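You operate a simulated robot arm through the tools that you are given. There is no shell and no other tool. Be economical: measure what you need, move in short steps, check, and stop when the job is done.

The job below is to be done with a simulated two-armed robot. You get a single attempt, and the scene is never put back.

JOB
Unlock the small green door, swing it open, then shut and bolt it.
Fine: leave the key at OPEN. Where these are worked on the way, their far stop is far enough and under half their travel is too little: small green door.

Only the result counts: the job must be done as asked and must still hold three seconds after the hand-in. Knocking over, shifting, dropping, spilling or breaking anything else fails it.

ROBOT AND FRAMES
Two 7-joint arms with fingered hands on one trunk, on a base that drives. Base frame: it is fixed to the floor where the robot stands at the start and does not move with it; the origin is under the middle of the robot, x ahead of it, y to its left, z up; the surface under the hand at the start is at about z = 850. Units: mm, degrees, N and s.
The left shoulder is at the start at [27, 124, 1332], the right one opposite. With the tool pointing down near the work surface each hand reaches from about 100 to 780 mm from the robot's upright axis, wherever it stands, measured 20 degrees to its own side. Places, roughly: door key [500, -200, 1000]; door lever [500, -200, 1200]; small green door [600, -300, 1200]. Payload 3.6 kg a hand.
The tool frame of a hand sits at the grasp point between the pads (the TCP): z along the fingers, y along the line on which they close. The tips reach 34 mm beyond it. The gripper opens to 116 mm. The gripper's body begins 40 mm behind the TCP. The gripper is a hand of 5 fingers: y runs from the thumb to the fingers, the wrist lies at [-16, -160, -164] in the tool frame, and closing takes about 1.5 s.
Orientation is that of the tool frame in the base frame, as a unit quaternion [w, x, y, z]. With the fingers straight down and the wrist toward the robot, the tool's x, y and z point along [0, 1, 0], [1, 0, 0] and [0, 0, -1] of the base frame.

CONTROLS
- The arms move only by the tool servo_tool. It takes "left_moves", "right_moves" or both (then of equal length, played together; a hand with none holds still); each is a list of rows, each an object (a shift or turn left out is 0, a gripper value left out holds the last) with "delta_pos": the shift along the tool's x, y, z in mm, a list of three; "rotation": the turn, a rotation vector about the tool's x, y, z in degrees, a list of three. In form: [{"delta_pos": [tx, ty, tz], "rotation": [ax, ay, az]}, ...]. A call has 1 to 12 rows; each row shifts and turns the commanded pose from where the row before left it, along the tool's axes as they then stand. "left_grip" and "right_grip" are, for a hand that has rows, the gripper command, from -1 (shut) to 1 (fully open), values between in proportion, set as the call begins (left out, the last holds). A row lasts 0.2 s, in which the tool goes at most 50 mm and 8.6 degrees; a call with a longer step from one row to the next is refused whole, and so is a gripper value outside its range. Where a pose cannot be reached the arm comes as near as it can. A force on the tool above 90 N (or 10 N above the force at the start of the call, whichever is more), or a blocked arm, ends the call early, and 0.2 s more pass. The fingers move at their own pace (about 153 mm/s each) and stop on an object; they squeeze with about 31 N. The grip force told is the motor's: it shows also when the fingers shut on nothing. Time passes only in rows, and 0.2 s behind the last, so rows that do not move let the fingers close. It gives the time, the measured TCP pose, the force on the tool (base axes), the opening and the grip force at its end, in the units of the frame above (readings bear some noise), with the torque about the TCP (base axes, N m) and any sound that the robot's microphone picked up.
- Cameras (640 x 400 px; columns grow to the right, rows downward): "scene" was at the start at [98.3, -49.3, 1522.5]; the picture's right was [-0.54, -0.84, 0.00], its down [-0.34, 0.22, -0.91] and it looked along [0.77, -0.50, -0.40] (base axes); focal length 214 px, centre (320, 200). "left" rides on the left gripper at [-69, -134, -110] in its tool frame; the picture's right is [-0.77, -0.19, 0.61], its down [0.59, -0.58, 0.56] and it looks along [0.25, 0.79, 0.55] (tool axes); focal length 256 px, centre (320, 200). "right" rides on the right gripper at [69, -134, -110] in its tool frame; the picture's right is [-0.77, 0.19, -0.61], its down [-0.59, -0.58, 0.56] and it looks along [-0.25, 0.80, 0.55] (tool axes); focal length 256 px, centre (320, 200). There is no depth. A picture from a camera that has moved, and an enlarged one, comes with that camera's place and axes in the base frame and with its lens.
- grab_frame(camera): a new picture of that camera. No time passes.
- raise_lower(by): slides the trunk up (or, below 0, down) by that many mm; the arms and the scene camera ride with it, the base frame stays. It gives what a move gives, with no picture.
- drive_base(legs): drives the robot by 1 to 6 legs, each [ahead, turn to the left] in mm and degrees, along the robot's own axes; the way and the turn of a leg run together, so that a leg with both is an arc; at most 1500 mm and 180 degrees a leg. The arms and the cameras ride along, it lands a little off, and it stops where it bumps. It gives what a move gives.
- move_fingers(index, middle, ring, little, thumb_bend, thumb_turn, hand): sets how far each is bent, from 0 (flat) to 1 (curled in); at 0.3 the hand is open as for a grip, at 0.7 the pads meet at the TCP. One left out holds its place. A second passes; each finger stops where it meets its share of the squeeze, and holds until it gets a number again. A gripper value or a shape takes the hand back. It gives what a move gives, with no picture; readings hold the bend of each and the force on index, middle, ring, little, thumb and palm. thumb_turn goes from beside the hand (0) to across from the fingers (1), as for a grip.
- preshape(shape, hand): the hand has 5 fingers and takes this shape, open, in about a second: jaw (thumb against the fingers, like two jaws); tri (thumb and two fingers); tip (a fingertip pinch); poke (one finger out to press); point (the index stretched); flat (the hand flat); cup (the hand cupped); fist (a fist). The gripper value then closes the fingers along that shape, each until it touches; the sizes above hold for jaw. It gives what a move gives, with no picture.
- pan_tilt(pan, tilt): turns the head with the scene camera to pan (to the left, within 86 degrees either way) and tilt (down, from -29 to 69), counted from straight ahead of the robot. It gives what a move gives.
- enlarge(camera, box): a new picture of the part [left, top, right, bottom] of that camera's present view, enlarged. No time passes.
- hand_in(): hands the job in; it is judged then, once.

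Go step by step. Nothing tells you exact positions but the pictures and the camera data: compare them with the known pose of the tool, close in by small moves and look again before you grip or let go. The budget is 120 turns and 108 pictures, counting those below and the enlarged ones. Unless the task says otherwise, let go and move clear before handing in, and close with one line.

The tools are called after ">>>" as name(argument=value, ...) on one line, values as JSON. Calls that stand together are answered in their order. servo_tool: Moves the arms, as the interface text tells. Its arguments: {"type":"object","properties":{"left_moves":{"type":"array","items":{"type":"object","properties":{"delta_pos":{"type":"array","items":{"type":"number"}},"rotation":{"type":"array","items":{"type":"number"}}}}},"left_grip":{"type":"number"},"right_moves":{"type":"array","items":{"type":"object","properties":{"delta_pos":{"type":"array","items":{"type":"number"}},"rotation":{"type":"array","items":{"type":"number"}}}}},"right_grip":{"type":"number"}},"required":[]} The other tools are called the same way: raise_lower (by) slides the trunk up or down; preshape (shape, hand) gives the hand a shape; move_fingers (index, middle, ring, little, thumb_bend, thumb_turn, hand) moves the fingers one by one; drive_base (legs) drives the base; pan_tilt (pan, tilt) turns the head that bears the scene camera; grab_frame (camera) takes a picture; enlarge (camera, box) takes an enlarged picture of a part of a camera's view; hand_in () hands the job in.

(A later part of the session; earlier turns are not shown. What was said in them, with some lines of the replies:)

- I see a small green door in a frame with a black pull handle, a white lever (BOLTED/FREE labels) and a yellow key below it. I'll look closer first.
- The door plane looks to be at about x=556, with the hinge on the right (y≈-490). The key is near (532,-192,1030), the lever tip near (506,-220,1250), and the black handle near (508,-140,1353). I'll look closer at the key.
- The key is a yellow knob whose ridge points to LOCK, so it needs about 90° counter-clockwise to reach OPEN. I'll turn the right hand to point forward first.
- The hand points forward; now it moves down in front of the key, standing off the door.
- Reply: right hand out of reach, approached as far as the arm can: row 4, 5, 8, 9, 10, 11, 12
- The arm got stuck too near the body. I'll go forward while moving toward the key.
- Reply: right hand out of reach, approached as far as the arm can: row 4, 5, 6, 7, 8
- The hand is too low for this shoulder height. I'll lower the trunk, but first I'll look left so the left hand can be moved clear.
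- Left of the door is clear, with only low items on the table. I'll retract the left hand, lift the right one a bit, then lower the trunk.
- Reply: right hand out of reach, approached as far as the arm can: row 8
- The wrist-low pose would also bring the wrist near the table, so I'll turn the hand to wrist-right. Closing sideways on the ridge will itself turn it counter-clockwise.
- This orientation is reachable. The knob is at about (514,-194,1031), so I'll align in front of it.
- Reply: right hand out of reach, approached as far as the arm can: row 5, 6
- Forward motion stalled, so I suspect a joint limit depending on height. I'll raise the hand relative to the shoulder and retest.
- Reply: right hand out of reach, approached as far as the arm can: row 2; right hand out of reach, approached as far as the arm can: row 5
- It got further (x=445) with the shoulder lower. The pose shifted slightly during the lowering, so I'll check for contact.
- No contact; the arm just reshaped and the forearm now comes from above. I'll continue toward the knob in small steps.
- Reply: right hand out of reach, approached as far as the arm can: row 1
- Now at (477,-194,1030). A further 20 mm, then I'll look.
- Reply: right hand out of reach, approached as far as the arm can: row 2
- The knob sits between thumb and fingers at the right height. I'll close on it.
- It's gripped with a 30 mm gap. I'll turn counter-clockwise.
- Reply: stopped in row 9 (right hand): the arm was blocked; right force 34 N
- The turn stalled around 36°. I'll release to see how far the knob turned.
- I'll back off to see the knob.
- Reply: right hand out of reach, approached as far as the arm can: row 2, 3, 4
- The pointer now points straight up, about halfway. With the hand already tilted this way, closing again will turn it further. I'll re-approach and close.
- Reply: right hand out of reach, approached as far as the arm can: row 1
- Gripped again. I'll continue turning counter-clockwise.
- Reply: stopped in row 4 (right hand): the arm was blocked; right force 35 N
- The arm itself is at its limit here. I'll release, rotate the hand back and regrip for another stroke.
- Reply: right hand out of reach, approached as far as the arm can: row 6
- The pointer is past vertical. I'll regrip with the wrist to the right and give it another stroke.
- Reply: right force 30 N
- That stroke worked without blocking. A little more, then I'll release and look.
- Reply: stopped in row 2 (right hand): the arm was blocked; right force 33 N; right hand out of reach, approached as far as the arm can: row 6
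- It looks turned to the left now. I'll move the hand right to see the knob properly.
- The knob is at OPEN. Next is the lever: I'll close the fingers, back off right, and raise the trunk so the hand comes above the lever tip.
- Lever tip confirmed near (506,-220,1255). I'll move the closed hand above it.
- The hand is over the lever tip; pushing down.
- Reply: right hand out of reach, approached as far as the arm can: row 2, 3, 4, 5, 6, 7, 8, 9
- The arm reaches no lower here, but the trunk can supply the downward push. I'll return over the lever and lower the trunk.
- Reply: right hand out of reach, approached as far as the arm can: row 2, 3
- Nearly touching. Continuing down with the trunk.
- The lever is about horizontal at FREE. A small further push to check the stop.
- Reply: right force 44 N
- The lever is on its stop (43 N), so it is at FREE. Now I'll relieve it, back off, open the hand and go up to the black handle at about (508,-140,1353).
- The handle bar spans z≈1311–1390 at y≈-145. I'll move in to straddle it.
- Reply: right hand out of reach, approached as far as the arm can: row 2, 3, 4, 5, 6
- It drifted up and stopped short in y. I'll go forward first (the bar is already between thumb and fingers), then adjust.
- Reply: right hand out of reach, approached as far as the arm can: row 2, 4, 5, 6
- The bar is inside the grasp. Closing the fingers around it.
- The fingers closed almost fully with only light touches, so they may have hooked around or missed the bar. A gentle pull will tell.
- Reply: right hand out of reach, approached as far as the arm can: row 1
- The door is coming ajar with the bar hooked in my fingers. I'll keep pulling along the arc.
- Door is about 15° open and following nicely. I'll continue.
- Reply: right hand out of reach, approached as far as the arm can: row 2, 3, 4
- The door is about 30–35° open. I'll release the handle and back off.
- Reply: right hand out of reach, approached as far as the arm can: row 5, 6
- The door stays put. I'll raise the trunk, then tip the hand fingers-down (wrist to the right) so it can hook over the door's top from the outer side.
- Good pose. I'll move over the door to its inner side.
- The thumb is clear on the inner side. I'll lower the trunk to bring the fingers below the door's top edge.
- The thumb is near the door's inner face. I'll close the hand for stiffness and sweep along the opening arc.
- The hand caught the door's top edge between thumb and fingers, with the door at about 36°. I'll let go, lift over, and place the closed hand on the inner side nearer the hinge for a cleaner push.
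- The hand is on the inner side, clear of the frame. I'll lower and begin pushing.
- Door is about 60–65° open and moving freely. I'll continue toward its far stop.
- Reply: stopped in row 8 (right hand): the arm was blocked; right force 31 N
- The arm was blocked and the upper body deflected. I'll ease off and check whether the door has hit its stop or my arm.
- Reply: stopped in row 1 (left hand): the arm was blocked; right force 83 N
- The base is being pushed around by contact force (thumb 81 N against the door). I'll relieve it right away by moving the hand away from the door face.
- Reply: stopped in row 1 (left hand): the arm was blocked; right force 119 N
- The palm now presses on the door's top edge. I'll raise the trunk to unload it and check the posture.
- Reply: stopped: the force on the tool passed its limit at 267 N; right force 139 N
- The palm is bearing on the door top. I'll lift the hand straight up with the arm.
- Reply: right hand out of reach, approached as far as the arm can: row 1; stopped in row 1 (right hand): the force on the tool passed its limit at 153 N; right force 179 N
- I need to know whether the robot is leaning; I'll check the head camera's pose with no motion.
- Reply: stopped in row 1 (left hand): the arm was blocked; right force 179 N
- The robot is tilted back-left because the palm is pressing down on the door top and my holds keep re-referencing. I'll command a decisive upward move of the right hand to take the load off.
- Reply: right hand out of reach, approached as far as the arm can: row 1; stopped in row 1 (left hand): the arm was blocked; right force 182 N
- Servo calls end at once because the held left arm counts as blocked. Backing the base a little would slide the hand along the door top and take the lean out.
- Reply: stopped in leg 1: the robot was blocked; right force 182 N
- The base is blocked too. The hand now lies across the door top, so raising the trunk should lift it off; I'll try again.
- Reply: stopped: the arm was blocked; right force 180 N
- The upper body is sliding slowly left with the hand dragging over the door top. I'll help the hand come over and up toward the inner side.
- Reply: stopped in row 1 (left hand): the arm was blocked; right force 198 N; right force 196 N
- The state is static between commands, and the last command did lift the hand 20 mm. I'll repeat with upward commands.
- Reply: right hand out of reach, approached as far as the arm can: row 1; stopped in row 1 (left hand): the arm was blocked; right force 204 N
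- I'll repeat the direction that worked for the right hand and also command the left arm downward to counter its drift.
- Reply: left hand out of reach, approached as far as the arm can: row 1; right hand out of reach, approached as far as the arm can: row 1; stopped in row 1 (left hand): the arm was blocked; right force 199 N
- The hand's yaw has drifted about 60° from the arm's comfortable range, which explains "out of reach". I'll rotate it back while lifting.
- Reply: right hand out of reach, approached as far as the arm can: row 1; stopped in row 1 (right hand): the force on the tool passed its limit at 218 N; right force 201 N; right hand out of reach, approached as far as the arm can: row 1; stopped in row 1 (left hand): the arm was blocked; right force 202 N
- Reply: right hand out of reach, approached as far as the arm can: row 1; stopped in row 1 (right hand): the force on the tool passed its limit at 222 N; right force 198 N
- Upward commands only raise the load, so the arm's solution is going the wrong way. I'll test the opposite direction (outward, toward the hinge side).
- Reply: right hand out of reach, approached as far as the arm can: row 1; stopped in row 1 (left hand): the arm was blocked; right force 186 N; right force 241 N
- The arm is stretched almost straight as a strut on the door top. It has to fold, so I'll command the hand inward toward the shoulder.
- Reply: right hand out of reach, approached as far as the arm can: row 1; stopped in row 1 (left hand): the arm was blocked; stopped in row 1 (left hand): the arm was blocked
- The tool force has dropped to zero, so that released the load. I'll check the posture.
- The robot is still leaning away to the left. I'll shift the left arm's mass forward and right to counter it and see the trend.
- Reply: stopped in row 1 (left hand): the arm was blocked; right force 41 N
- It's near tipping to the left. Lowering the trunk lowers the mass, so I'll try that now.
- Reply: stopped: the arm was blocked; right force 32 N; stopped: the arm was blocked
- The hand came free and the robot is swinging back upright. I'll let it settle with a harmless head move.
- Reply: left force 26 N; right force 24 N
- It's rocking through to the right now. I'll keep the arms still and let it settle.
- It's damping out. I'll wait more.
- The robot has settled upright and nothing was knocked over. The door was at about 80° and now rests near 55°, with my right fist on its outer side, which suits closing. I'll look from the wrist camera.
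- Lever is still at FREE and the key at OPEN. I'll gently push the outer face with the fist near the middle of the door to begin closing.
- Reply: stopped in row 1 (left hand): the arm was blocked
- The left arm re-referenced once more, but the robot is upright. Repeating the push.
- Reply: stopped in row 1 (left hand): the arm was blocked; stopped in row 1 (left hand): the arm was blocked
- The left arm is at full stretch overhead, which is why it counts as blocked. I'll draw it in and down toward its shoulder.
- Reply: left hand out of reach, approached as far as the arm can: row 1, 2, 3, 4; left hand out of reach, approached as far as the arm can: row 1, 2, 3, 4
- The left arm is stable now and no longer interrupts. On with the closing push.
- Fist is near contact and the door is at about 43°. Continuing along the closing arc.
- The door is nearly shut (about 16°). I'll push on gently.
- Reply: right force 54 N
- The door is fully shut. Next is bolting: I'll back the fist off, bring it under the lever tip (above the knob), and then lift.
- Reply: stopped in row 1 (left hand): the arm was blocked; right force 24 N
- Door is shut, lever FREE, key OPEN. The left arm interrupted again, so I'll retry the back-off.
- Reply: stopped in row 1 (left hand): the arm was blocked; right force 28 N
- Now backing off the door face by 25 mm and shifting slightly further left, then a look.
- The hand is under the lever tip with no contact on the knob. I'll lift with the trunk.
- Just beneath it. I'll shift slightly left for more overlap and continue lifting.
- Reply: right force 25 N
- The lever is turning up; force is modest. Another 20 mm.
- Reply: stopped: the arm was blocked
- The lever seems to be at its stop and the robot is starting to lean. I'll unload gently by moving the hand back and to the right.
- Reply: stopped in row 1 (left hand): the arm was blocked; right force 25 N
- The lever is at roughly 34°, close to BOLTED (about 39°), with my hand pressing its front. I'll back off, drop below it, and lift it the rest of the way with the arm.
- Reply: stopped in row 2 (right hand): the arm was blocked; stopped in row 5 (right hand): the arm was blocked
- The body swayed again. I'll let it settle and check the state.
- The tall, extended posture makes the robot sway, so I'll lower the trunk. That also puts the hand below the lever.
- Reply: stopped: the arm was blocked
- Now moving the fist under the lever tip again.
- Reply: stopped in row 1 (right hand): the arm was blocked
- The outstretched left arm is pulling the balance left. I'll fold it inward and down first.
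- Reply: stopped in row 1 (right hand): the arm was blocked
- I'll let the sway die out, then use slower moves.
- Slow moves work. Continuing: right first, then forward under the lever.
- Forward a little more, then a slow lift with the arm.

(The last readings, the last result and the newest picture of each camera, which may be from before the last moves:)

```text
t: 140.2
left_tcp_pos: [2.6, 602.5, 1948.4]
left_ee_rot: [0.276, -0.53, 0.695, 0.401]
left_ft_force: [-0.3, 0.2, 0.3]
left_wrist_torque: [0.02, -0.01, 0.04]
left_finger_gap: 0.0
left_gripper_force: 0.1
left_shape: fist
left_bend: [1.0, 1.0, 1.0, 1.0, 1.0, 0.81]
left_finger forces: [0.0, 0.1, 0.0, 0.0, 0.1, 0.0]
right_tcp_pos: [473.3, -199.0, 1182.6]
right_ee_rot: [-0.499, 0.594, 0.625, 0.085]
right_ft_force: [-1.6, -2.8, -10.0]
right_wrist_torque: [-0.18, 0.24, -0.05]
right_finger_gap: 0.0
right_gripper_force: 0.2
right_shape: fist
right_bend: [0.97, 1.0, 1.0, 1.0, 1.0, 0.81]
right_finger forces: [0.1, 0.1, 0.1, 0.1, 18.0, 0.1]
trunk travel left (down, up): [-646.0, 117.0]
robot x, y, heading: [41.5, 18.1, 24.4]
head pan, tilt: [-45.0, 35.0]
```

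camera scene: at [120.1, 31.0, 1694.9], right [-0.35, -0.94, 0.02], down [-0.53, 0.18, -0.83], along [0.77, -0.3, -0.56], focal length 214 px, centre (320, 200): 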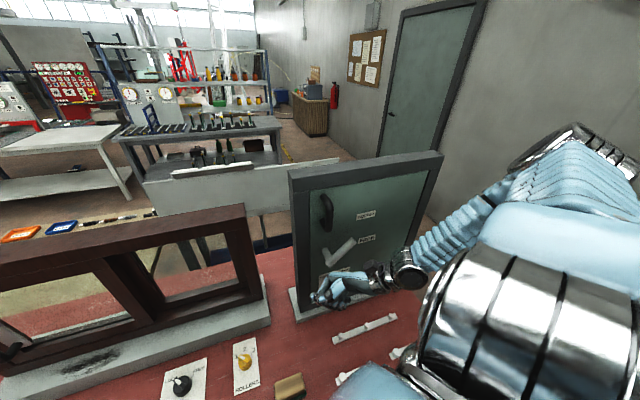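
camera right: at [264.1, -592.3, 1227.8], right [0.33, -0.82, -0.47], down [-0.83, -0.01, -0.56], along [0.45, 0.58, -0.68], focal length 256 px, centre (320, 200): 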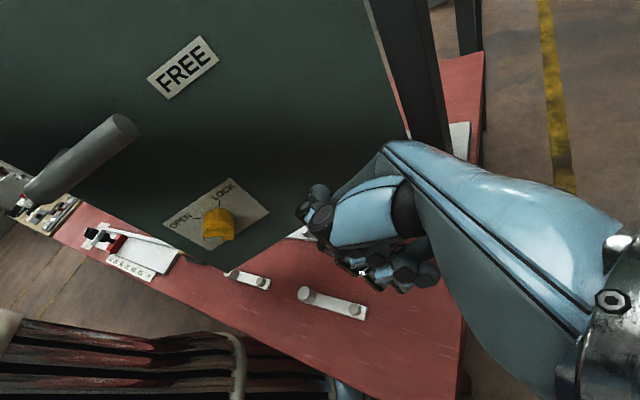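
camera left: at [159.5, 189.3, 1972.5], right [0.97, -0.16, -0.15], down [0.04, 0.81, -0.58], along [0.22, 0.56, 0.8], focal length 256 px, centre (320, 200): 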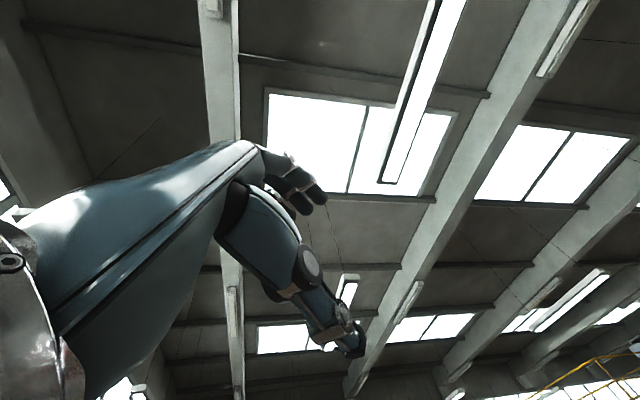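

Contact with the lever now (about 10 N down on the hand). I'll continue lifting slowly until the stop.

>>> servo_tool(right_moves=[{"delta_pos": [2.25, -1.4, -1.4]}, {"delta_pos": [2.25, -1.4, -1.4]}, {"delta_pos": [2.25, -1.4, -1.4]}, {"delta_pos": [2.25, -1.4, -1.4]}, {"delta_pos": [2.25, -1.4, -1.4]}])

>>> servo_tool(right_moves=[{"delta_pos": [2.25, -1.4, -1.4]}, {"delta_pos": [2.25, -1.4, -1.4]}, {"delta_pos": [2.25, -1.4, -1.4]}, {"delta_pos": [2.25, -1.4, -1.4]}])

>>> enlarge(camera="scene", box=[280, 140, 440, 300])

```text
t: 141.4
left_tcp_pos: [5.1, 592.9, 1952.0]
left_ee_rot: [0.278, -0.528, 0.694, 0.403]
left_ft_force: [-0.5, 0.5, -0.5]
left_wrist_torque: [0.01, -0.01, -0.03]
left_finger_gap: 0.1
left_gripper_force: 0.1
left_shape: fist
left_bend: [1.0, 1.0, 1.0, 1.0, 1.0, 0.81]
left_finger forces: [0.0, 0.1, 0.1, 0.0, 0.1, 0.1]
right_tcp_pos: [475.3, -204.4, 1191.3]
right_ee_rot: [-0.499, 0.598, 0.622, 0.082]
right_ft_force: [-6.8, -17.9, -37.6]
right_wrist_torque: [-0.71, 0.72, -0.29]
right_finger_gap: 0.0
right_gripper_force: 0.1
right_shape: fist
right_bend: [0.96, 1.0, 1.0, 1.0, 1.0, 0.83]
right_finger forces: [0.0, 0.0, 0.0, 0.0, 63.4, 0.1]
trunk travel left (down, up): [-646.0, 117.0]
robot x, y, heading: [42.6, 19.0, 24.5]
head pan, tilt: [-45.0, 35.0]
```

```text
t: 142.4
left_tcp_pos: [7.2, 582.9, 1954.3]
left_ee_rot: [0.279, -0.527, 0.693, 0.405]
left_ft_force: [-0.1, 0.2, 0.3]
left_wrist_torque: [-0.03, 0.02, 0.0]
left_finger_gap: 0.0
left_gripper_force: 0.0
left_shape: fist
left_bend: [1.0, 1.0, 1.0, 1.0, 1.0, 0.81]
left_finger forces: [0.1, 0.0, 0.0, 0.1, 0.0, 0.1]
right_tcp_pos: [476.8, -215.5, 1201.9]
right_ee_rot: [-0.501, 0.598, 0.621, 0.078]
right_ft_force: [-10.0, -21.2, -43.8]
right_wrist_torque: [-0.91, 0.71, -0.32]
right_finger_gap: 0.1
right_gripper_force: 0.1
right_shape: fist
right_bend: [0.96, 1.0, 1.0, 1.0, 1.0, 0.83]
right_finger forces: [0.0, 0.1, 0.1, 0.0, 73.1, 0.0]
trunk travel left (down, up): [-646.0, 117.0]
robot x, y, heading: [42.1, 18.9, 24.1]
head pan, tilt: [-45.0, 35.0]
```

```text
2.50 times, centred on (360, 220) of scene
camera zoom: at [156.2, -52.1, 1625.8], right [-0.36, -0.93, -0.02], down [-0.55, 0.23, -0.81], along [0.76, -0.28, -0.59], focal length 536 px, centre (220, 150)
```

zoom: 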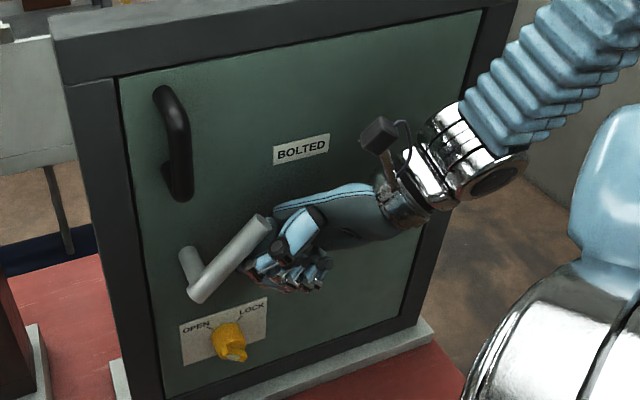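

The lever is up against its stop at BOLTED (tip back at its original place). I'll unload by lowering the hand slowly, then draw back.

>>> servo_tool(right_moves=[{"delta_pos": [-3, 1.9, 1.9]}, {"delta_pos": [-3, 1.9, 1.9]}, {"delta_pos": [-3, 1.9, 1.9]}, {"delta_pos": [-3, 1.9, 1.9]}, {"delta_pos": [-3, 1.9, 1.9]}, {"delta_pos": [-3, 1.9, 1.9]}, {"delta_pos": [-3, 1.9, 1.9]}, {"delta_pos": [-3, 1.9, 1.9]}, {"delta_pos": [-3, 1.9, 1.9]}, {"delta_pos": [-3, 1.9, 1.9]}, {}])

>>> servo_tool(right_moves=[{"delta_pos": [-1.3, -5.2, 3.2]}, {"delta_pos": [-1.3, -5.2, 3.2]}, {"delta_pos": [-1.3, -5.2, 3.2]}, {"delta_pos": [-1.3, -5.2, 3.2]}, {"delta_pos": [-1.3, -5.2, 3.2]}, {"delta_pos": [-1.3, -5.2, 3.2]}, {"delta_pos": [-1.3, -5.2, 3.2]}, {"delta_pos": [-1.3, -5.2, 3.2]}, {"delta_pos": [-1.3, -5.2, 3.2]}, {"delta_pos": [-1.3, -5.2, 3.2]}, {}])

>>> enlarge(camera="scene", box=[280, 140, 440, 300])

```text
t: 143.1
left_tcp_pos: [-23.4, 636.3, 1925.9]
left_ee_rot: [0.284, -0.534, 0.696, 0.387]
left_ft_force: [-1.3, 0.8, -1.4]
left_wrist_torque: [0.02, 0.0, -0.02]
left_finger_gap: 0.0
left_gripper_force: 0.1
left_shape: fist
left_bend: [1.0, 1.0, 1.0, 1.0, 1.0, 0.81]
left_finger forces: [0.0, 0.0, 0.1, 0.0, 0.0, 0.0]
right_tcp_pos: [458.6, -192.2, 1202.1]
right_ee_rot: [-0.493, 0.606, 0.621, 0.066]
right_ft_force: [-4.9, -24.3, -58.7]
right_wrist_torque: [1.36, 2.25, -0.52]
right_finger_gap: 0.3
right_gripper_force: 0.1
right_shape: fist
right_bend: [0.96, 1.0, 1.0, 1.0, 1.0, 0.81]
right_finger forces: [44.7, 0.0, 0.0, 0.0, 15.6, 9.6]
trunk travel left (down, up): [-646.0, 117.0]
robot x, y, heading: [43.0, 19.1, 23.6]
head pan, tilt: [-45.0, 35.0]
stopped in row 3 (right hand): the arm was blocked; the commanded pose is now the measured one
```

```text
t: 143.4
left_tcp_pos: [-76.3, 667.3, 1902.9]
left_ee_rot: [0.318, -0.542, 0.678, 0.381]
left_ft_force: [-0.3, -1.4, 1.2]
left_wrist_torque: [-0.11, -0.05, -0.16]
left_finger_gap: 0.0
left_gripper_force: 0.0
left_shape: fist
left_bend: [1.0, 1.0, 1.0, 1.0, 1.0, 0.81]
left_finger forces: [0.1, 0.0, 0.0, 0.1, 0.0, 0.1]
right_tcp_pos: [427.6, -157.5, 1229.1]
right_ee_rot: [-0.514, 0.575, 0.631, 0.081]
right_ft_force: [-16.6, 0.7, -2.0]
right_wrist_torque: [0.18, 0.02, -0.72]
right_finger_gap: 0.0
right_gripper_force: 0.0
right_shape: fist
right_bend: [0.97, 1.0, 1.0, 1.0, 1.0, 0.8]
right_finger forces: [0.0, 17.1, 0.0, 0.1, 0.1, 0.0]
trunk travel left (down, up): [-646.0, 117.0]
robot x, y, heading: [40.6, 16.8, 22.9]
head pan, tilt: [-45.0, 35.0]
stopped in row 1 (right hand): the arm was blocked; the commanded pose is now the measured one
```

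```text
2.50 times, centred on (360, 220) of scene
camera zoom: at [162.1, -109.9, 1625.8], right [-0.38, -0.92, -0.05], down [-0.54, 0.27, -0.8], along [0.75, -0.28, -0.6], focal length 536 px, centre (220, 150)
```

zoom: 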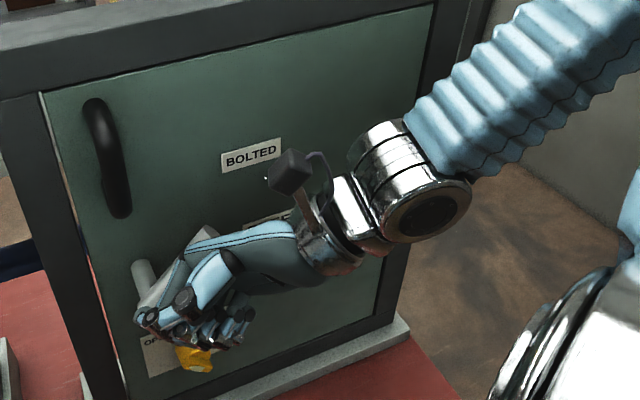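

It's swaying again with the hand in front of the lever. I'll let it settle, then draw the hand straight back.

>>> preshape(hand="left", shape="fist")

>>> preshape(hand="left", shape="fist")

```text
t: 144.3
left_tcp_pos: [-37.0, 759.8, 1871.0]
left_ee_rot: [0.245, -0.533, 0.734, 0.342]
left_ft_force: [2.2, 0.6, -0.6]
left_wrist_torque: [0.01, 0.09, 0.19]
left_finger_gap: 0.2
left_gripper_force: 0.0
left_shape: fist
left_bend: [1.0, 1.0, 1.0, 1.0, 1.0, 0.81]
left_finger forces: [0.0, 0.0, 0.0, 0.1, 0.0, 0.0]
right_tcp_pos: [422.9, -130.2, 1217.3]
right_ee_rot: [-0.454, 0.628, 0.631, 0.034]
right_ft_force: [0.0, 1.8, 0.3]
right_wrist_torque: [-0.12, 0.0, -0.02]
right_finger_gap: 0.2
right_gripper_force: 0.1
right_shape: fist
right_bend: [0.97, 1.0, 1.0, 1.0, 1.0, 0.8]
right_finger forces: [0.0, 0.1, 0.0, 0.0, 0.1, 0.0]
trunk travel left (down, up): [-646.0, 117.0]
robot x, y, heading: [40.4, 16.0, 23.4]
head pan, tilt: [-45.0, 35.0]
```

```text
t: 145.2
left_tcp_pos: [-71.2, 736.4, 1874.3]
left_ee_rot: [0.283, -0.544, 0.703, 0.359]
left_ft_force: [0.0, -0.5, -0.5]
left_wrist_torque: [0.07, 0.03, -0.03]
left_finger_gap: 0.0
left_gripper_force: 0.1
left_shape: fist
left_bend: [1.0, 1.0, 1.0, 1.0, 1.0, 0.81]
left_finger forces: [0.1, 0.0, 0.0, 0.0, 0.1, 0.0]
right_tcp_pos: [428.4, -125.5, 1222.6]
right_ee_rot: [-0.479, 0.604, 0.634, 0.057]
right_ft_force: [-0.7, -0.4, 0.5]
right_wrist_torque: [0.08, 0.0, 0.02]
right_finger_gap: 0.1
right_gripper_force: 0.1
right_shape: fist
right_bend: [0.97, 1.0, 1.0, 1.0, 1.0, 0.8]
right_finger forces: [0.0, 0.0, 0.0, 0.1, 0.1, 0.0]
trunk travel left (down, up): [-646.0, 117.0]
robot x, y, heading: [44.9, 17.9, 23.8]
head pan, tilt: [-45.0, 35.0]
```

No contact now. Drawing the hand straight back, slowly.

>>> servo_tool(right_moves=[{"delta_pos": [-0.6, -2.4, 1.6]}, {"delta_pos": [-0.8, -3.3, 2.2]}, {"delta_pos": [-0.95, -4.1, 2.7]}, {"delta_pos": [-0.95, -4.1, 2.7]}, {"delta_pos": [-0.95, -4.1, 2.7]}, {"delta_pos": [-0.95, -4.1, 2.7]}, {"delta_pos": [-0.95, -4.1, 2.7]}, {"delta_pos": [-0.95, -4.1, 2.7]}, {"delta_pos": [-0.8, -3.3, 2.2]}, {"delta_pos": [-0.6, -2.4, 1.6]}, {}])

>>> preshape(hand="left", shape="fist")

```text
t: 145.9
left_tcp_pos: [-8.7, 653.7, 1910.8]
left_ee_rot: [0.277, -0.527, 0.71, 0.375]
left_ft_force: [0.0, 1.4, 1.5]
left_wrist_torque: [-0.11, -0.02, 0.07]
left_finger_gap: 0.0
left_gripper_force: 0.1
left_shape: fist
left_bend: [1.0, 1.0, 1.0, 1.0, 1.0, 0.81]
left_finger forces: [0.1, 0.0, 0.0, 0.1, 0.0, 0.0]
right_tcp_pos: [430.7, -193.1, 1194.8]
right_ee_rot: [-0.493, 0.612, 0.617, 0.045]
right_ft_force: [1.4, -0.9, -1.1]
right_wrist_torque: [0.02, 0.07, 0.03]
right_finger_gap: 0.0
right_gripper_force: 0.0
right_shape: fist
right_bend: [0.97, 1.0, 1.0, 1.0, 1.0, 0.8]
right_finger forces: [0.0, 0.1, 0.0, 0.0, 0.0, 0.1]
trunk travel left (down, up): [-646.0, 117.0]
robot x, y, heading: [44.5, 16.3, 22.9]
head pan, tilt: [-45.0, 35.0]
stopped in row 3 (right hand): the arm was blocked; the commanded pose is now the measured one
```

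```text
t: 146.8
left_tcp_pos: [-44.4, 716.3, 1891.1]
left_ee_rot: [0.27, -0.538, 0.713, 0.361]
left_ft_force: [-0.3, -1.1, -0.7]
left_wrist_torque: [0.09, 0.01, -0.11]
left_finger_gap: 0.0
left_gripper_force: 0.0
left_shape: fist
left_bend: [1.0, 1.0, 1.0, 1.0, 1.0, 0.81]
left_finger forces: [0.0, 0.0, 0.0, 0.0, 0.0, 0.0]
right_tcp_pos: [419.4, -151.1, 1210.0]
right_ee_rot: [-0.475, 0.616, 0.626, 0.047]
right_ft_force: [-0.8, 0.8, 0.5]
right_wrist_torque: [0.0, -0.04, 0.01]
right_finger_gap: 0.0
right_gripper_force: 0.2
right_shape: fist
right_bend: [0.97, 1.0, 1.0, 1.0, 1.0, 0.8]
right_finger forces: [0.0, 0.1, 0.1, 0.0, 0.0, 0.0]
trunk travel left (down, up): [-646.0, 117.0]
robot x, y, heading: [42.2, 18.6, 23.7]
head pan, tilt: [-45.0, 35.0]
```

>>> preshape(hand="left", shape="fist")

>>> preshape(hand="left", shape="fist")

>>> servo_tool(right_moves=[{"delta_pos": [-0.4, -1.6, 1.1]}, {"delta_pos": [-0.6, -2.4, 1.6]}, {"delta_pos": [-0.6, -2.4, 1.6]}, {"delta_pos": [-0.6, -2.4, 1.6]}, {"delta_pos": [-0.6, -2.4, 1.6]}, {"delta_pos": [-0.6, -2.4, 1.6]}, {"delta_pos": [-0.6, -2.4, 1.6]}, {"delta_pos": [-0.6, -2.4, 1.6]}, {"delta_pos": [-0.6, -2.4, 1.6]}, {"delta_pos": [-0.6, -2.4, 1.6]}, {"delta_pos": [-0.6, -2.4, 1.6]}, {"delta_pos": [-0.4, -1.6, 1.1]}])

```text
t: 147.8
left_tcp_pos: [-31.6, 693.9, 1893.9]
left_ee_rot: [0.271, -0.535, 0.711, 0.366]
left_ft_force: [0.7, -1.6, 0.2]
left_wrist_torque: [0.01, 0.03, -0.03]
left_finger_gap: 0.0
left_gripper_force: 0.0
left_shape: fist
left_bend: [1.0, 1.0, 1.0, 1.0, 1.0, 0.81]
left_finger forces: [0.0, 0.0, 0.0, 0.0, 0.0, 0.0]
right_tcp_pos: [429.5, -164.5, 1202.9]
right_ee_rot: [-0.482, 0.614, 0.623, 0.047]
right_ft_force: [0.8, 0.3, 0.1]
right_wrist_torque: [0.07, -0.01, 0.06]
right_finger_gap: 0.0
right_gripper_force: 0.0
right_shape: fist
right_bend: [0.97, 1.0, 1.0, 1.0, 1.0, 0.8]
right_finger forces: [0.0, 0.1, 0.0, 0.1, 0.1, 0.0]
trunk travel left (down, up): [-646.0, 117.0]
robot x, y, heading: [44.2, 16.9, 23.5]
head pan, tilt: [-45.0, 35.0]
```

```text
t: 148.7
left_tcp_pos: [-22.6, 665.9, 1907.5]
left_ee_rot: [0.273, -0.533, 0.708, 0.374]
left_ft_force: [-0.5, 0.0, 0.1]
left_wrist_torque: [-0.03, -0.03, -0.01]
left_finger_gap: 0.0
left_gripper_force: 0.1
left_shape: fist
left_bend: [1.0, 1.0, 1.0, 1.0, 1.0, 0.81]
left_finger forces: [0.0, 0.0, 0.1, 0.0, 0.0, 0.0]
right_tcp_pos: [434.6, -182.0, 1198.6]
right_ee_rot: [-0.487, 0.611, 0.622, 0.049]
right_ft_force: [0.5, 0.4, -0.2]
right_wrist_torque: [-0.02, 0.0, -0.01]
right_finger_gap: 0.1
right_gripper_force: 0.0
right_shape: fist
right_bend: [0.97, 1.0, 1.0, 1.0, 1.0, 0.8]
right_finger forces: [0.1, 0.0, 0.0, 0.0, 0.1, 0.1]
trunk travel left (down, up): [-646.0, 117.0]
robot x, y, heading: [39.1, 21.7, 23.4]
head pan, tilt: [-45.0, 35.0]
```

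```text
t: 151.2
left_tcp_pos: [-23.8, 674.7, 1904.0]
left_ee_rot: [0.273, -0.533, 0.71, 0.371]
left_ft_force: [0.7, 0.3, 0.0]
left_wrist_torque: [0.0, 0.01, -0.02]
left_finger_gap: 0.0
left_gripper_force: 0.0
left_shape: fist
left_bend: [1.0, 1.0, 1.0, 1.0, 1.0, 0.81]
left_finger forces: [0.0, 0.0, 0.1, 0.0, 0.1, 0.1]
right_tcp_pos: [398.6, -177.0, 1200.2]
right_ee_rot: [-0.484, 0.613, 0.623, 0.049]
right_ft_force: [-0.6, 0.5, 0.1]
right_wrist_torque: [-0.03, 0.03, 0.0]
right_finger_gap: 0.0
right_gripper_force: 0.1
right_shape: fist
right_bend: [0.97, 1.0, 1.0, 1.0, 1.0, 0.8]
right_finger forces: [0.1, 0.1, 0.0, 0.1, 0.0, 0.1]
trunk travel left (down, up): [-646.0, 117.0]
robot x, y, heading: [46.2, 15.6, 23.4]
head pan, tilt: [-45.0, 35.0]
```

Hand is clear and the robot is settled. I'll take the last picture to check the lever, door and key.

>>> enlarge(camera="scene", box=[270, 130, 430, 290])

```text
2.50 times, centred on (350, 210) of scene
camera zoom: at [137.8, -11.1, 1625.9], right [-0.37, -0.93, 0.0], down [-0.53, 0.21, -0.82], along [0.76, -0.3, -0.57], focal length 536 px, centre (245, 175)
```

zoom: 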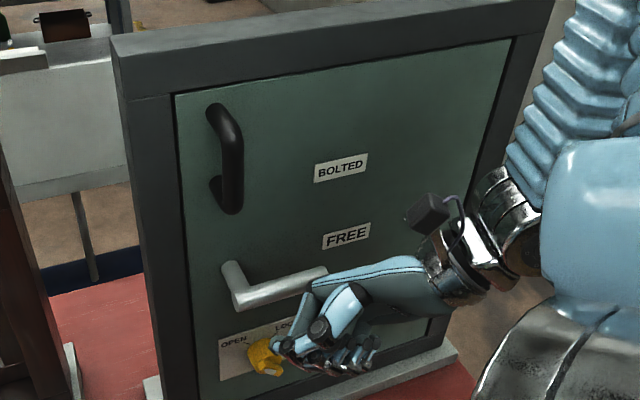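

The lever was dragged back down to FREE as the hand left, so I must redo the lift with a gentler release. No pictures remain, so I'll use the pose and force readings, which worked before. First I'll get below the lever.

>>> raise_lower(by=-110)

>>> preshape(hand="left", shape="fist")

>>> preshape(hand="left", shape="fist")

```text
t: 152.7
left_tcp_pos: [-22.9, 674.0, 1794.5]
left_ee_rot: [0.273, -0.532, 0.71, 0.372]
left_ft_force: [-0.2, 1.0, -0.1]
left_wrist_torque: [0.0, -0.02, -0.02]
left_finger_gap: 0.0
left_gripper_force: 0.0
left_shape: fist
left_bend: [1.0, 1.0, 1.0, 1.0, 1.0, 0.81]
left_finger forces: [0.0, 0.0, 0.1, 0.0, 0.1, 0.1]
right_tcp_pos: [400.3, -177.1, 1090.9]
right_ee_rot: [-0.484, 0.612, 0.624, 0.048]
right_ft_force: [-0.2, -1.0, 0.4]
right_wrist_torque: [0.01, 0.04, 0.0]
right_finger_gap: 0.3
right_gripper_force: 0.1
right_shape: fist
right_bend: [0.97, 1.0, 1.0, 1.0, 1.0, 0.8]
right_finger forces: [0.0, 0.1, 0.1, 0.0, 0.1, 0.1]
trunk travel left (down, up): [-536.0, 227.0]
robot x, y, heading: [43.2, 18.8, 23.6]
head pan, tilt: [-45.0, 35.0]
```

```text
t: 153.6
left_tcp_pos: [-22.7, 676.6, 1794.9]
left_ee_rot: [0.273, -0.533, 0.71, 0.372]
left_ft_force: [-0.8, -0.9, 0.0]
left_wrist_torque: [-0.02, -0.01, -0.04]
left_finger_gap: 0.1
left_gripper_force: 0.0
left_shape: fist
left_bend: [1.0, 1.0, 1.0, 1.0, 1.0, 0.81]
left_finger forces: [0.0, 0.1, 0.0, 0.1, 0.0, 0.0]
right_tcp_pos: [400.3, -176.0, 1090.5]
right_ee_rot: [-0.484, 0.613, 0.623, 0.05]
right_ft_force: [0.0, -0.5, -0.1]
right_wrist_torque: [-0.02, -0.02, -0.01]
right_finger_gap: 0.0
right_gripper_force: 0.0
right_shape: fist
right_bend: [0.97, 1.0, 1.0, 1.0, 1.0, 0.8]
right_finger forces: [0.0, 0.1, 0.0, 0.1, 0.0, 0.1]
trunk travel left (down, up): [-536.0, 227.0]
robot x, y, heading: [38.6, 16.2, 23.8]
head pan, tilt: [-45.0, 35.0]
```

```text
t: 154.5
left_tcp_pos: [-23.6, 675.0, 1793.4]
left_ee_rot: [0.273, -0.534, 0.709, 0.371]
left_ft_force: [1.3, 0.3, 0.4]
left_wrist_torque: [-0.02, 0.0, 0.05]
left_finger_gap: 0.0
left_gripper_force: 0.1
left_shape: fist
left_bend: [1.0, 1.0, 1.0, 1.0, 1.0, 0.81]
left_finger forces: [0.0, 0.1, 0.1, 0.0, 0.0, 0.0]
right_tcp_pos: [399.8, -175.5, 1089.8]
right_ee_rot: [-0.484, 0.612, 0.624, 0.05]
right_ft_force: [0.3, 0.0, 0.1]
right_wrist_torque: [-0.01, 0.0, 0.0]
right_finger_gap: 0.0
right_gripper_force: 0.1
right_shape: fist
right_bend: [0.97, 1.0, 1.0, 1.0, 1.0, 0.8]
right_finger forces: [0.1, 0.0, 0.0, 0.0, 0.1, 0.0]
trunk travel left (down, up): [-536.0, 227.0]
robot x, y, heading: [44.9, 16.5, 23.4]
head pan, tilt: [-45.0, 35.0]
```

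Stable now, and trunk moves are smooth. I'll position the fist under the lever tip with slow arm moves.

>>> servo_tool(right_moves=[{"delta_pos": [-3.6, -1.2, -3.3]}, {"delta_pos": [-3.6, -1.2, -3.3]}, {"delta_pos": [-3.6, -1.2, -3.3]}, {"delta_pos": [-3.6, -1.2, -3.3]}, {"delta_pos": [-3.6, -1.2, -3.3]}, {"delta_pos": [-3.6, -1.2, -3.3]}, {}])

>>> servo_tool(right_moves=[{"delta_pos": [1.3, 4.9, -3.25]}, {"delta_pos": [1.3, 4.9, -3.25]}, {"delta_pos": [1.3, 4.9, -3.25]}, {"delta_pos": [1.3, 4.9, -3.25]}, {"delta_pos": [1.3, 4.9, -3.25]}, {"delta_pos": [1.3, 4.9, -3.25]}, {"delta_pos": [1.3, 4.9, -3.25]}, {"delta_pos": [1.3, 4.9, -3.25]}, {"delta_pos": [1.3, 4.9, -3.25]}, {"delta_pos": [1.3, 4.9, -3.25]}, {"delta_pos": [1.3, 4.9, -3.25]}, {"delta_pos": [1.3, 4.9, -3.25]}])

>>> raise_lower(by=45)

```text
t: 156.1
left_tcp_pos: [-23.8, 675.1, 1793.5]
left_ee_rot: [0.273, -0.532, 0.71, 0.372]
left_ft_force: [0.0, 0.0, 0.2]
left_wrist_torque: [0.02, 0.01, -0.03]
left_finger_gap: 0.0
left_gripper_force: 0.1
left_shape: fist
left_bend: [1.0, 1.0, 1.0, 1.0, 1.0, 0.81]
left_finger forces: [0.1, 0.0, 0.0, 0.0, 0.0, 0.0]
right_tcp_pos: [399.8, -205.0, 1089.7]
right_ee_rot: [-0.484, 0.613, 0.623, 0.049]
right_ft_force: [0.3, 0.2, 0.7]
right_wrist_torque: [-0.01, 0.01, -0.01]
right_finger_gap: 0.3
right_gripper_force: 0.1
right_shape: fist
right_bend: [0.97, 1.0, 1.0, 1.0, 1.0, 0.8]
right_finger forces: [0.0, 0.0, 0.0, 0.1, 0.0, 0.0]
trunk travel left (down, up): [-536.0, 227.0]
robot x, y, heading: [41.8, 14.1, 23.6]
head pan, tilt: [-45.0, 35.0]
```

```text
t: 158.7
left_tcp_pos: [-23.5, 675.6, 1793.7]
left_ee_rot: [0.272, -0.533, 0.71, 0.371]
left_ft_force: [-0.6, -0.3, -0.7]
left_wrist_torque: [-0.01, -0.02, 0.0]
left_finger_gap: 0.0
left_gripper_force: 0.0
left_shape: fist
left_bend: [1.0, 1.0, 1.0, 1.0, 1.0, 0.81]
left_finger forces: [0.1, 0.0, 0.0, 0.1, 0.1, 0.0]
right_tcp_pos: [472.0, -205.3, 1088.6]
right_ee_rot: [-0.484, 0.613, 0.623, 0.049]
right_ft_force: [-0.4, 0.2, -0.4]
right_wrist_torque: [0.02, -0.01, -0.02]
right_finger_gap: 0.0
right_gripper_force: 0.1
right_shape: fist
right_bend: [0.97, 1.0, 1.0, 1.0, 1.0, 0.8]
right_finger forces: [0.0, 0.0, 0.0, 0.1, 0.1, 0.1]
trunk travel left (down, up): [-536.0, 227.0]
robot x, y, heading: [42.7, 17.4, 23.8]
head pan, tilt: [-45.0, 35.0]
```

```text
t: 159.6
left_tcp_pos: [-24.4, 677.2, 1838.9]
left_ee_rot: [0.272, -0.534, 0.71, 0.371]
left_ft_force: [-1.0, 0.9, 0.9]
left_wrist_torque: [-0.01, -0.03, 0.01]
left_finger_gap: 0.0
left_gripper_force: 0.0
left_shape: fist
left_bend: [1.0, 1.0, 1.0, 1.0, 1.0, 0.81]
left_finger forces: [0.0, 0.1, 0.0, 0.1, 0.0, 0.1]
right_tcp_pos: [471.5, -206.2, 1135.3]
right_ee_rot: [-0.484, 0.613, 0.623, 0.048]
right_ft_force: [0.0, 1.3, -0.3]
right_wrist_torque: [0.01, -0.02, -0.02]
right_finger_gap: 0.1
right_gripper_force: 0.0
right_shape: fist
right_bend: [0.97, 1.0, 1.0, 1.0, 1.0, 0.8]
right_finger forces: [0.0, 0.1, 0.1, 0.0, 0.1, 0.0]
trunk travel left (down, up): [-581.0, 182.0]
robot x, y, heading: [41.4, 15.7, 23.6]
head pan, tilt: [-45.0, 35.0]
```

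Good; now lifting with the trunk in steps while watching force.

>>> raise_lower(by=30)

>>> raise_lower(by=20)

```text
t: 160.3
left_tcp_pos: [-23.5, 675.5, 1868.8]
left_ee_rot: [0.272, -0.533, 0.71, 0.372]
left_ft_force: [-0.1, 0.5, -0.6]
left_wrist_torque: [0.02, 0.01, -0.01]
left_finger_gap: 0.0
left_gripper_force: 0.1
left_shape: fist
left_bend: [1.0, 1.0, 1.0, 1.0, 1.0, 0.81]
left_finger forces: [0.0, 0.1, 0.1, 0.0, 0.0, 0.0]
right_tcp_pos: [470.7, -206.0, 1163.0]
right_ee_rot: [-0.485, 0.613, 0.622, 0.049]
right_ft_force: [-0.1, 0.0, -1.0]
right_wrist_torque: [0.03, -0.05, -0.02]
right_finger_gap: 0.1
right_gripper_force: 0.0
right_shape: fist
right_bend: [0.97, 1.0, 1.0, 1.0, 1.0, 0.8]
right_finger forces: [0.1, 0.0, 0.0, 0.1, 0.0, 0.0]
trunk travel left (down, up): [-611.0, 152.0]
robot x, y, heading: [43.9, 18.8, 23.4]
head pan, tilt: [-45.0, 35.0]
```

```text
t: 161.0
left_tcp_pos: [-24.4, 676.0, 1888.5]
left_ee_rot: [0.272, -0.533, 0.71, 0.372]
left_ft_force: [-0.1, 0.2, -0.4]
left_wrist_torque: [0.0, -0.03, -0.01]
left_finger_gap: 0.3
left_gripper_force: 0.0
left_shape: fist
left_bend: [1.0, 1.0, 1.0, 1.0, 1.0, 0.81]
left_finger forces: [0.0, 0.0, 0.0, 0.0, 0.1, 0.0]
right_tcp_pos: [471.2, -205.8, 1185.6]
right_ee_rot: [-0.485, 0.613, 0.623, 0.049]
right_ft_force: [0.1, -0.9, -0.1]
right_wrist_torque: [0.0, 0.05, 0.0]
right_finger_gap: 0.1
right_gripper_force: 0.0
right_shape: fist
right_bend: [0.97, 1.0, 1.0, 1.0, 1.0, 0.8]
right_finger forces: [0.0, 0.1, 0.0, 0.0, 0.0, 0.0]
trunk travel left (down, up): [-631.0, 132.0]
robot x, y, heading: [44.1, 16.4, 23.6]
head pan, tilt: [-45.0, 35.0]
```

No load yet at 1186, where earlier contact began. A little further, to see whether the stop shows up.

>>> raise_lower(by=8)

>>> raise_lower(by=8)

```text
t: 161.5
left_tcp_pos: [-23.3, 675.3, 1897.1]
left_ee_rot: [0.272, -0.533, 0.71, 0.372]
left_ft_force: [-0.4, 0.3, -0.4]
left_wrist_torque: [0.02, 0.0, 0.01]
left_finger_gap: 0.0
left_gripper_force: 0.0
left_shape: fist
left_bend: [1.0, 1.0, 1.0, 1.0, 1.0, 0.81]
left_finger forces: [0.0, 0.1, 0.0, 0.0, 0.0, 0.0]
right_tcp_pos: [470.6, -206.5, 1192.4]
right_ee_rot: [-0.484, 0.613, 0.623, 0.049]
right_ft_force: [-1.6, -1.3, -5.1]
right_wrist_torque: [-0.12, 0.08, -0.04]
right_finger_gap: 0.0
right_gripper_force: 0.2
right_shape: fist
right_bend: [0.97, 1.0, 1.0, 1.0, 1.0, 0.8]
right_finger forces: [0.0, 0.0, 0.0, 0.1, 10.4, 0.0]
trunk travel left (down, up): [-639.0, 124.0]
robot x, y, heading: [43.5, 15.2, 23.4]
head pan, tilt: [-45.0, 35.0]
```

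```text
t: 162.1
left_tcp_pos: [-24.0, 671.0, 1906.2]
left_ee_rot: [0.273, -0.532, 0.71, 0.373]
left_ft_force: [0.5, -0.2, 0.1]
left_wrist_torque: [0.02, 0.0, 0.03]
left_finger_gap: 0.0
left_gripper_force: 0.1
left_shape: fist
left_bend: [1.0, 1.0, 1.0, 1.0, 1.0, 0.81]
left_finger forces: [0.0, 0.0, 0.0, 0.0, 0.1, 0.0]
right_tcp_pos: [472.0, -210.6, 1199.0]
right_ee_rot: [-0.485, 0.615, 0.62, 0.048]
right_ft_force: [-4.0, -12.7, -19.3]
right_wrist_torque: [-0.38, 0.43, -0.22]
right_finger_gap: 0.0
right_gripper_force: 0.0
right_shape: fist
right_bend: [0.97, 1.0, 1.0, 1.0, 1.0, 0.82]
right_finger forces: [0.1, 0.0, 0.1, 0.1, 37.6, 0.1]
trunk travel left (down, up): [-647.0, 116.0]
robot x, y, heading: [43.7, 19.4, 23.5]
head pan, tilt: [-45.0, 35.0]
```

This is the same contact pattern as before at the stop. One more small raise to be sure, then a release by lowering the trunk smoothly.

>>> raise_lower(by=8)

>>> raise_lower(by=-16)

>>> raise_lower(by=-50)

```text
t: 162.7
left_tcp_pos: [-21.8, 666.5, 1915.5]
left_ee_rot: [0.274, -0.532, 0.709, 0.373]
left_ft_force: [0.6, -0.4, 0.2]
left_wrist_torque: [0.01, -0.06, 0.0]
left_finger_gap: 0.1
left_gripper_force: 0.0
left_shape: fist
left_bend: [1.0, 1.0, 1.0, 1.0, 1.0, 0.81]
left_finger forces: [0.0, 0.1, 0.1, 0.1, 0.1, 0.1]
right_tcp_pos: [471.3, -213.5, 1204.0]
right_ee_rot: [-0.483, 0.616, 0.62, 0.045]
right_ft_force: [-7.4, -21.5, -37.8]
right_wrist_torque: [-0.85, 0.83, -0.34]
right_finger_gap: 0.4
right_gripper_force: 0.0
right_shape: fist
right_bend: [0.96, 1.0, 1.0, 1.0, 1.0, 0.83]
right_finger forces: [0.0, 0.1, 0.1, 0.0, 65.4, 0.0]
trunk travel left (down, up): [-655.0, 108.0]
robot x, y, heading: [45.5, 14.1, 23.6]
head pan, tilt: [-45.0, 35.0]
```

```text
t: 163.3
left_tcp_pos: [-24.4, 672.0, 1898.6]
left_ee_rot: [0.272, -0.533, 0.709, 0.373]
left_ft_force: [0.4, -0.3, 0.3]
left_wrist_torque: [0.05, -0.02, 0.01]
left_finger_gap: 0.0
left_gripper_force: 0.1
left_shape: fist
left_bend: [1.0, 1.0, 1.0, 1.0, 1.0, 0.81]
left_finger forces: [0.1, 0.0, 0.1, 0.0, 0.0, 0.0]
right_tcp_pos: [472.9, -206.4, 1193.0]
right_ee_rot: [-0.486, 0.611, 0.623, 0.05]
right_ft_force: [-4.5, -5.3, -4.0]
right_wrist_torque: [-0.02, 0.04, -0.01]
right_finger_gap: 0.0
right_gripper_force: 0.1
right_shape: fist
right_bend: [0.96, 1.0, 1.0, 1.0, 1.0, 0.81]
right_finger forces: [0.0, 0.0, 0.0, 0.0, 18.5, 0.0]
trunk travel left (down, up): [-639.0, 124.0]
robot x, y, heading: [45.8, 16.4, 23.7]
head pan, tilt: [-45.0, 35.0]
```

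```text
t: 164.2
left_tcp_pos: [-25.6, 676.8, 1846.6]
left_ee_rot: [0.273, -0.533, 0.71, 0.371]
left_ft_force: [-0.7, 0.5, -0.6]
left_wrist_torque: [-0.03, -0.02, 0.0]
left_finger_gap: 0.1
left_gripper_force: 0.0
left_shape: fist
left_bend: [1.0, 1.0, 1.0, 1.0, 1.0, 0.81]
left_finger forces: [0.1, 0.1, 0.0, 0.0, 0.0, 0.0]
right_tcp_pos: [472.1, -204.3, 1141.5]
right_ee_rot: [-0.484, 0.612, 0.623, 0.05]
right_ft_force: [-0.9, 0.5, 0.0]
right_wrist_torque: [-0.02, -0.03, 0.02]
right_finger_gap: 0.0
right_gripper_force: 0.1
right_shape: fist
right_bend: [0.97, 1.0, 1.0, 1.0, 1.0, 0.8]
right_finger forces: [0.1, 0.0, 0.0, 0.0, 0.1, 0.0]
trunk travel left (down, up): [-589.0, 174.0]
robot x, y, heading: [43.7, 14.5, 23.7]
head pan, tilt: [-45.0, 35.0]
```

Clean release: force dropped to zero as the hand went straight down. I'll lower further, then back away slowly along the path I came in on.

>>> raise_lower(by=-52)

>>> servo_tool(right_moves=[{"delta_pos": [-1.3, -4.9, 3.25]}, {"delta_pos": [-1.3, -4.9, 3.25]}, {"delta_pos": [-1.3, -4.9, 3.25]}, {"delta_pos": [-1.3, -4.9, 3.25]}, {"delta_pos": [-1.3, -4.9, 3.25]}, {"delta_pos": [-1.3, -4.9, 3.25]}, {"delta_pos": [-1.3, -4.9, 3.25]}, {"delta_pos": [-1.3, -4.9, 3.25]}, {"delta_pos": [-1.3, -4.9, 3.25]}, {"delta_pos": [-1.3, -4.9, 3.25]}, {"delta_pos": [-1.3, -4.9, 3.25]}, {}])

```text
t: 165.2
left_tcp_pos: [-38.1, 678.0, 1793.1]
left_ee_rot: [0.275, -0.534, 0.709, 0.37]
left_ft_force: [0.4, -0.3, 0.0]
left_wrist_torque: [0.02, -0.01, 0.02]
left_finger_gap: 0.1
left_gripper_force: 0.0
left_shape: fist
left_bend: [1.0, 1.0, 1.0, 1.0, 1.0, 0.81]
left_finger forces: [0.0, 0.0, 0.1, 0.0, 0.0, 0.1]
right_tcp_pos: [462.5, -202.7, 1094.8]
right_ee_rot: [-0.481, 0.613, 0.625, 0.051]
right_ft_force: [0.0, -0.4, 0.0]
right_wrist_torque: [0.01, 0.01, -0.01]
right_finger_gap: 0.1
right_gripper_force: 0.1
right_shape: fist
right_bend: [0.97, 1.0, 1.0, 1.0, 1.0, 0.8]
right_finger forces: [0.0, 0.0, 0.1, 0.0, 0.0, 0.0]
trunk travel left (down, up): [-537.0, 226.0]
robot x, y, heading: [41.0, 14.2, 23.3]
head pan, tilt: [-45.0, 35.0]
```

```text
t: 167.8
left_tcp_pos: [-15.2, 662.4, 1801.2]
left_ee_rot: [0.273, -0.53, 0.71, 0.375]
left_ft_force: [0.8, -0.2, 0.6]
left_wrist_torque: [0.01, 0.01, 0.03]
left_finger_gap: 0.1
left_gripper_force: 0.0
left_shape: fist
left_bend: [1.0, 1.0, 1.0, 1.0, 1.0, 0.81]
left_finger forces: [0.0, 0.1, 0.0, 0.0, 0.0, 0.0]
right_tcp_pos: [411.0, -214.8, 1088.4]
right_ee_rot: [-0.488, 0.612, 0.62, 0.05]
right_ft_force: [0.3, -1.1, 0.8]
right_wrist_torque: [0.05, 0.02, 0.04]
right_finger_gap: 0.2
right_gripper_force: 0.2
right_shape: fist
right_bend: [0.97, 1.0, 1.0, 1.0, 1.0, 0.8]
right_finger forces: [0.0, 0.1, 0.1, 0.0, 0.1, 0.1]
trunk travel left (down, up): [-537.0, 226.0]
robot x, y, heading: [43.5, 19.0, 23.5]
head pan, tilt: [-45.0, 35.0]
```

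Clear of everything. I'll let it settle once more before handing in.

>>> preshape(hand="left", shape="fist")

>>> preshape(hand="left", shape="fist")

```text
t: 168.7
left_tcp_pos: [-29.9, 675.1, 1796.1]
left_ee_rot: [0.274, -0.533, 0.709, 0.371]
left_ft_force: [-0.4, 0.4, -0.4]
left_wrist_torque: [-0.01, 0.03, 0.01]
left_finger_gap: 0.0
left_gripper_force: 0.0
left_shape: fist
left_bend: [1.0, 1.0, 1.0, 1.0, 1.0, 0.81]
left_finger forces: [0.0, 0.0, 0.0, 0.1, 0.0, 0.0]
right_tcp_pos: [404.2, -206.3, 1094.0]
right_ee_rot: [-0.484, 0.612, 0.623, 0.052]
right_ft_force: [-0.1, -0.2, 0.7]
right_wrist_torque: [0.02, 0.02, -0.02]
right_finger_gap: 0.0
right_gripper_force: 0.0
right_shape: fist
right_bend: [0.97, 1.0, 1.0, 1.0, 1.0, 0.8]
right_finger forces: [0.0, 0.0, 0.0, 0.0, 0.0, 0.1]
trunk travel left (down, up): [-537.0, 226.0]
robot x, y, heading: [42.6, 18.7, 23.6]
head pan, tilt: [-45.0, 35.0]
```

```text
t: 169.6
left_tcp_pos: [-29.3, 675.0, 1795.5]
left_ee_rot: [0.274, -0.533, 0.709, 0.372]
left_ft_force: [0.7, -0.4, 0.6]
left_wrist_torque: [-0.03, 0.01, 0.0]
left_finger_gap: 0.3
left_gripper_force: 0.0
left_shape: fist
left_bend: [1.0, 1.0, 1.0, 1.0, 1.0, 0.81]
left_finger forces: [0.0, 0.0, 0.1, 0.0, 0.0, 0.1]
right_tcp_pos: [403.3, -204.7, 1093.3]
right_ee_rot: [-0.482, 0.612, 0.625, 0.051]
right_ft_force: [0.8, -0.5, 0.5]
right_wrist_torque: [-0.01, 0.03, -0.01]
right_finger_gap: 0.0
right_gripper_force: 0.1
right_shape: fist
right_bend: [0.97, 1.0, 1.0, 1.0, 1.0, 0.8]
right_finger forces: [0.0, 0.1, 0.0, 0.0, 0.1, 0.0]
trunk travel left (down, up): [-537.0, 226.0]
robot x, y, heading: [42.8, 16.8, 23.6]
head pan, tilt: [-45.0, 35.0]
```

The robot is still and its hands are clear; by the force readings the lever was lifted to its BOLTED stop and released cleanly. Handing in.

>>> hand_in()

```text
The job is handed in.
```

I unlocked the small green door (key left at OPEN), opened it to about 80°, shut it, and lifted the lever to BOLTED. No pictures were left to check the final lever position, so that rests on force readings alone: my first bolting was undone when the hand dragged the lever back down. I also can't confirm that 80° was the door's far stop. The robot tipped and rocked while pushing the door open, but I saw nothing knocked over in the pictures after that.
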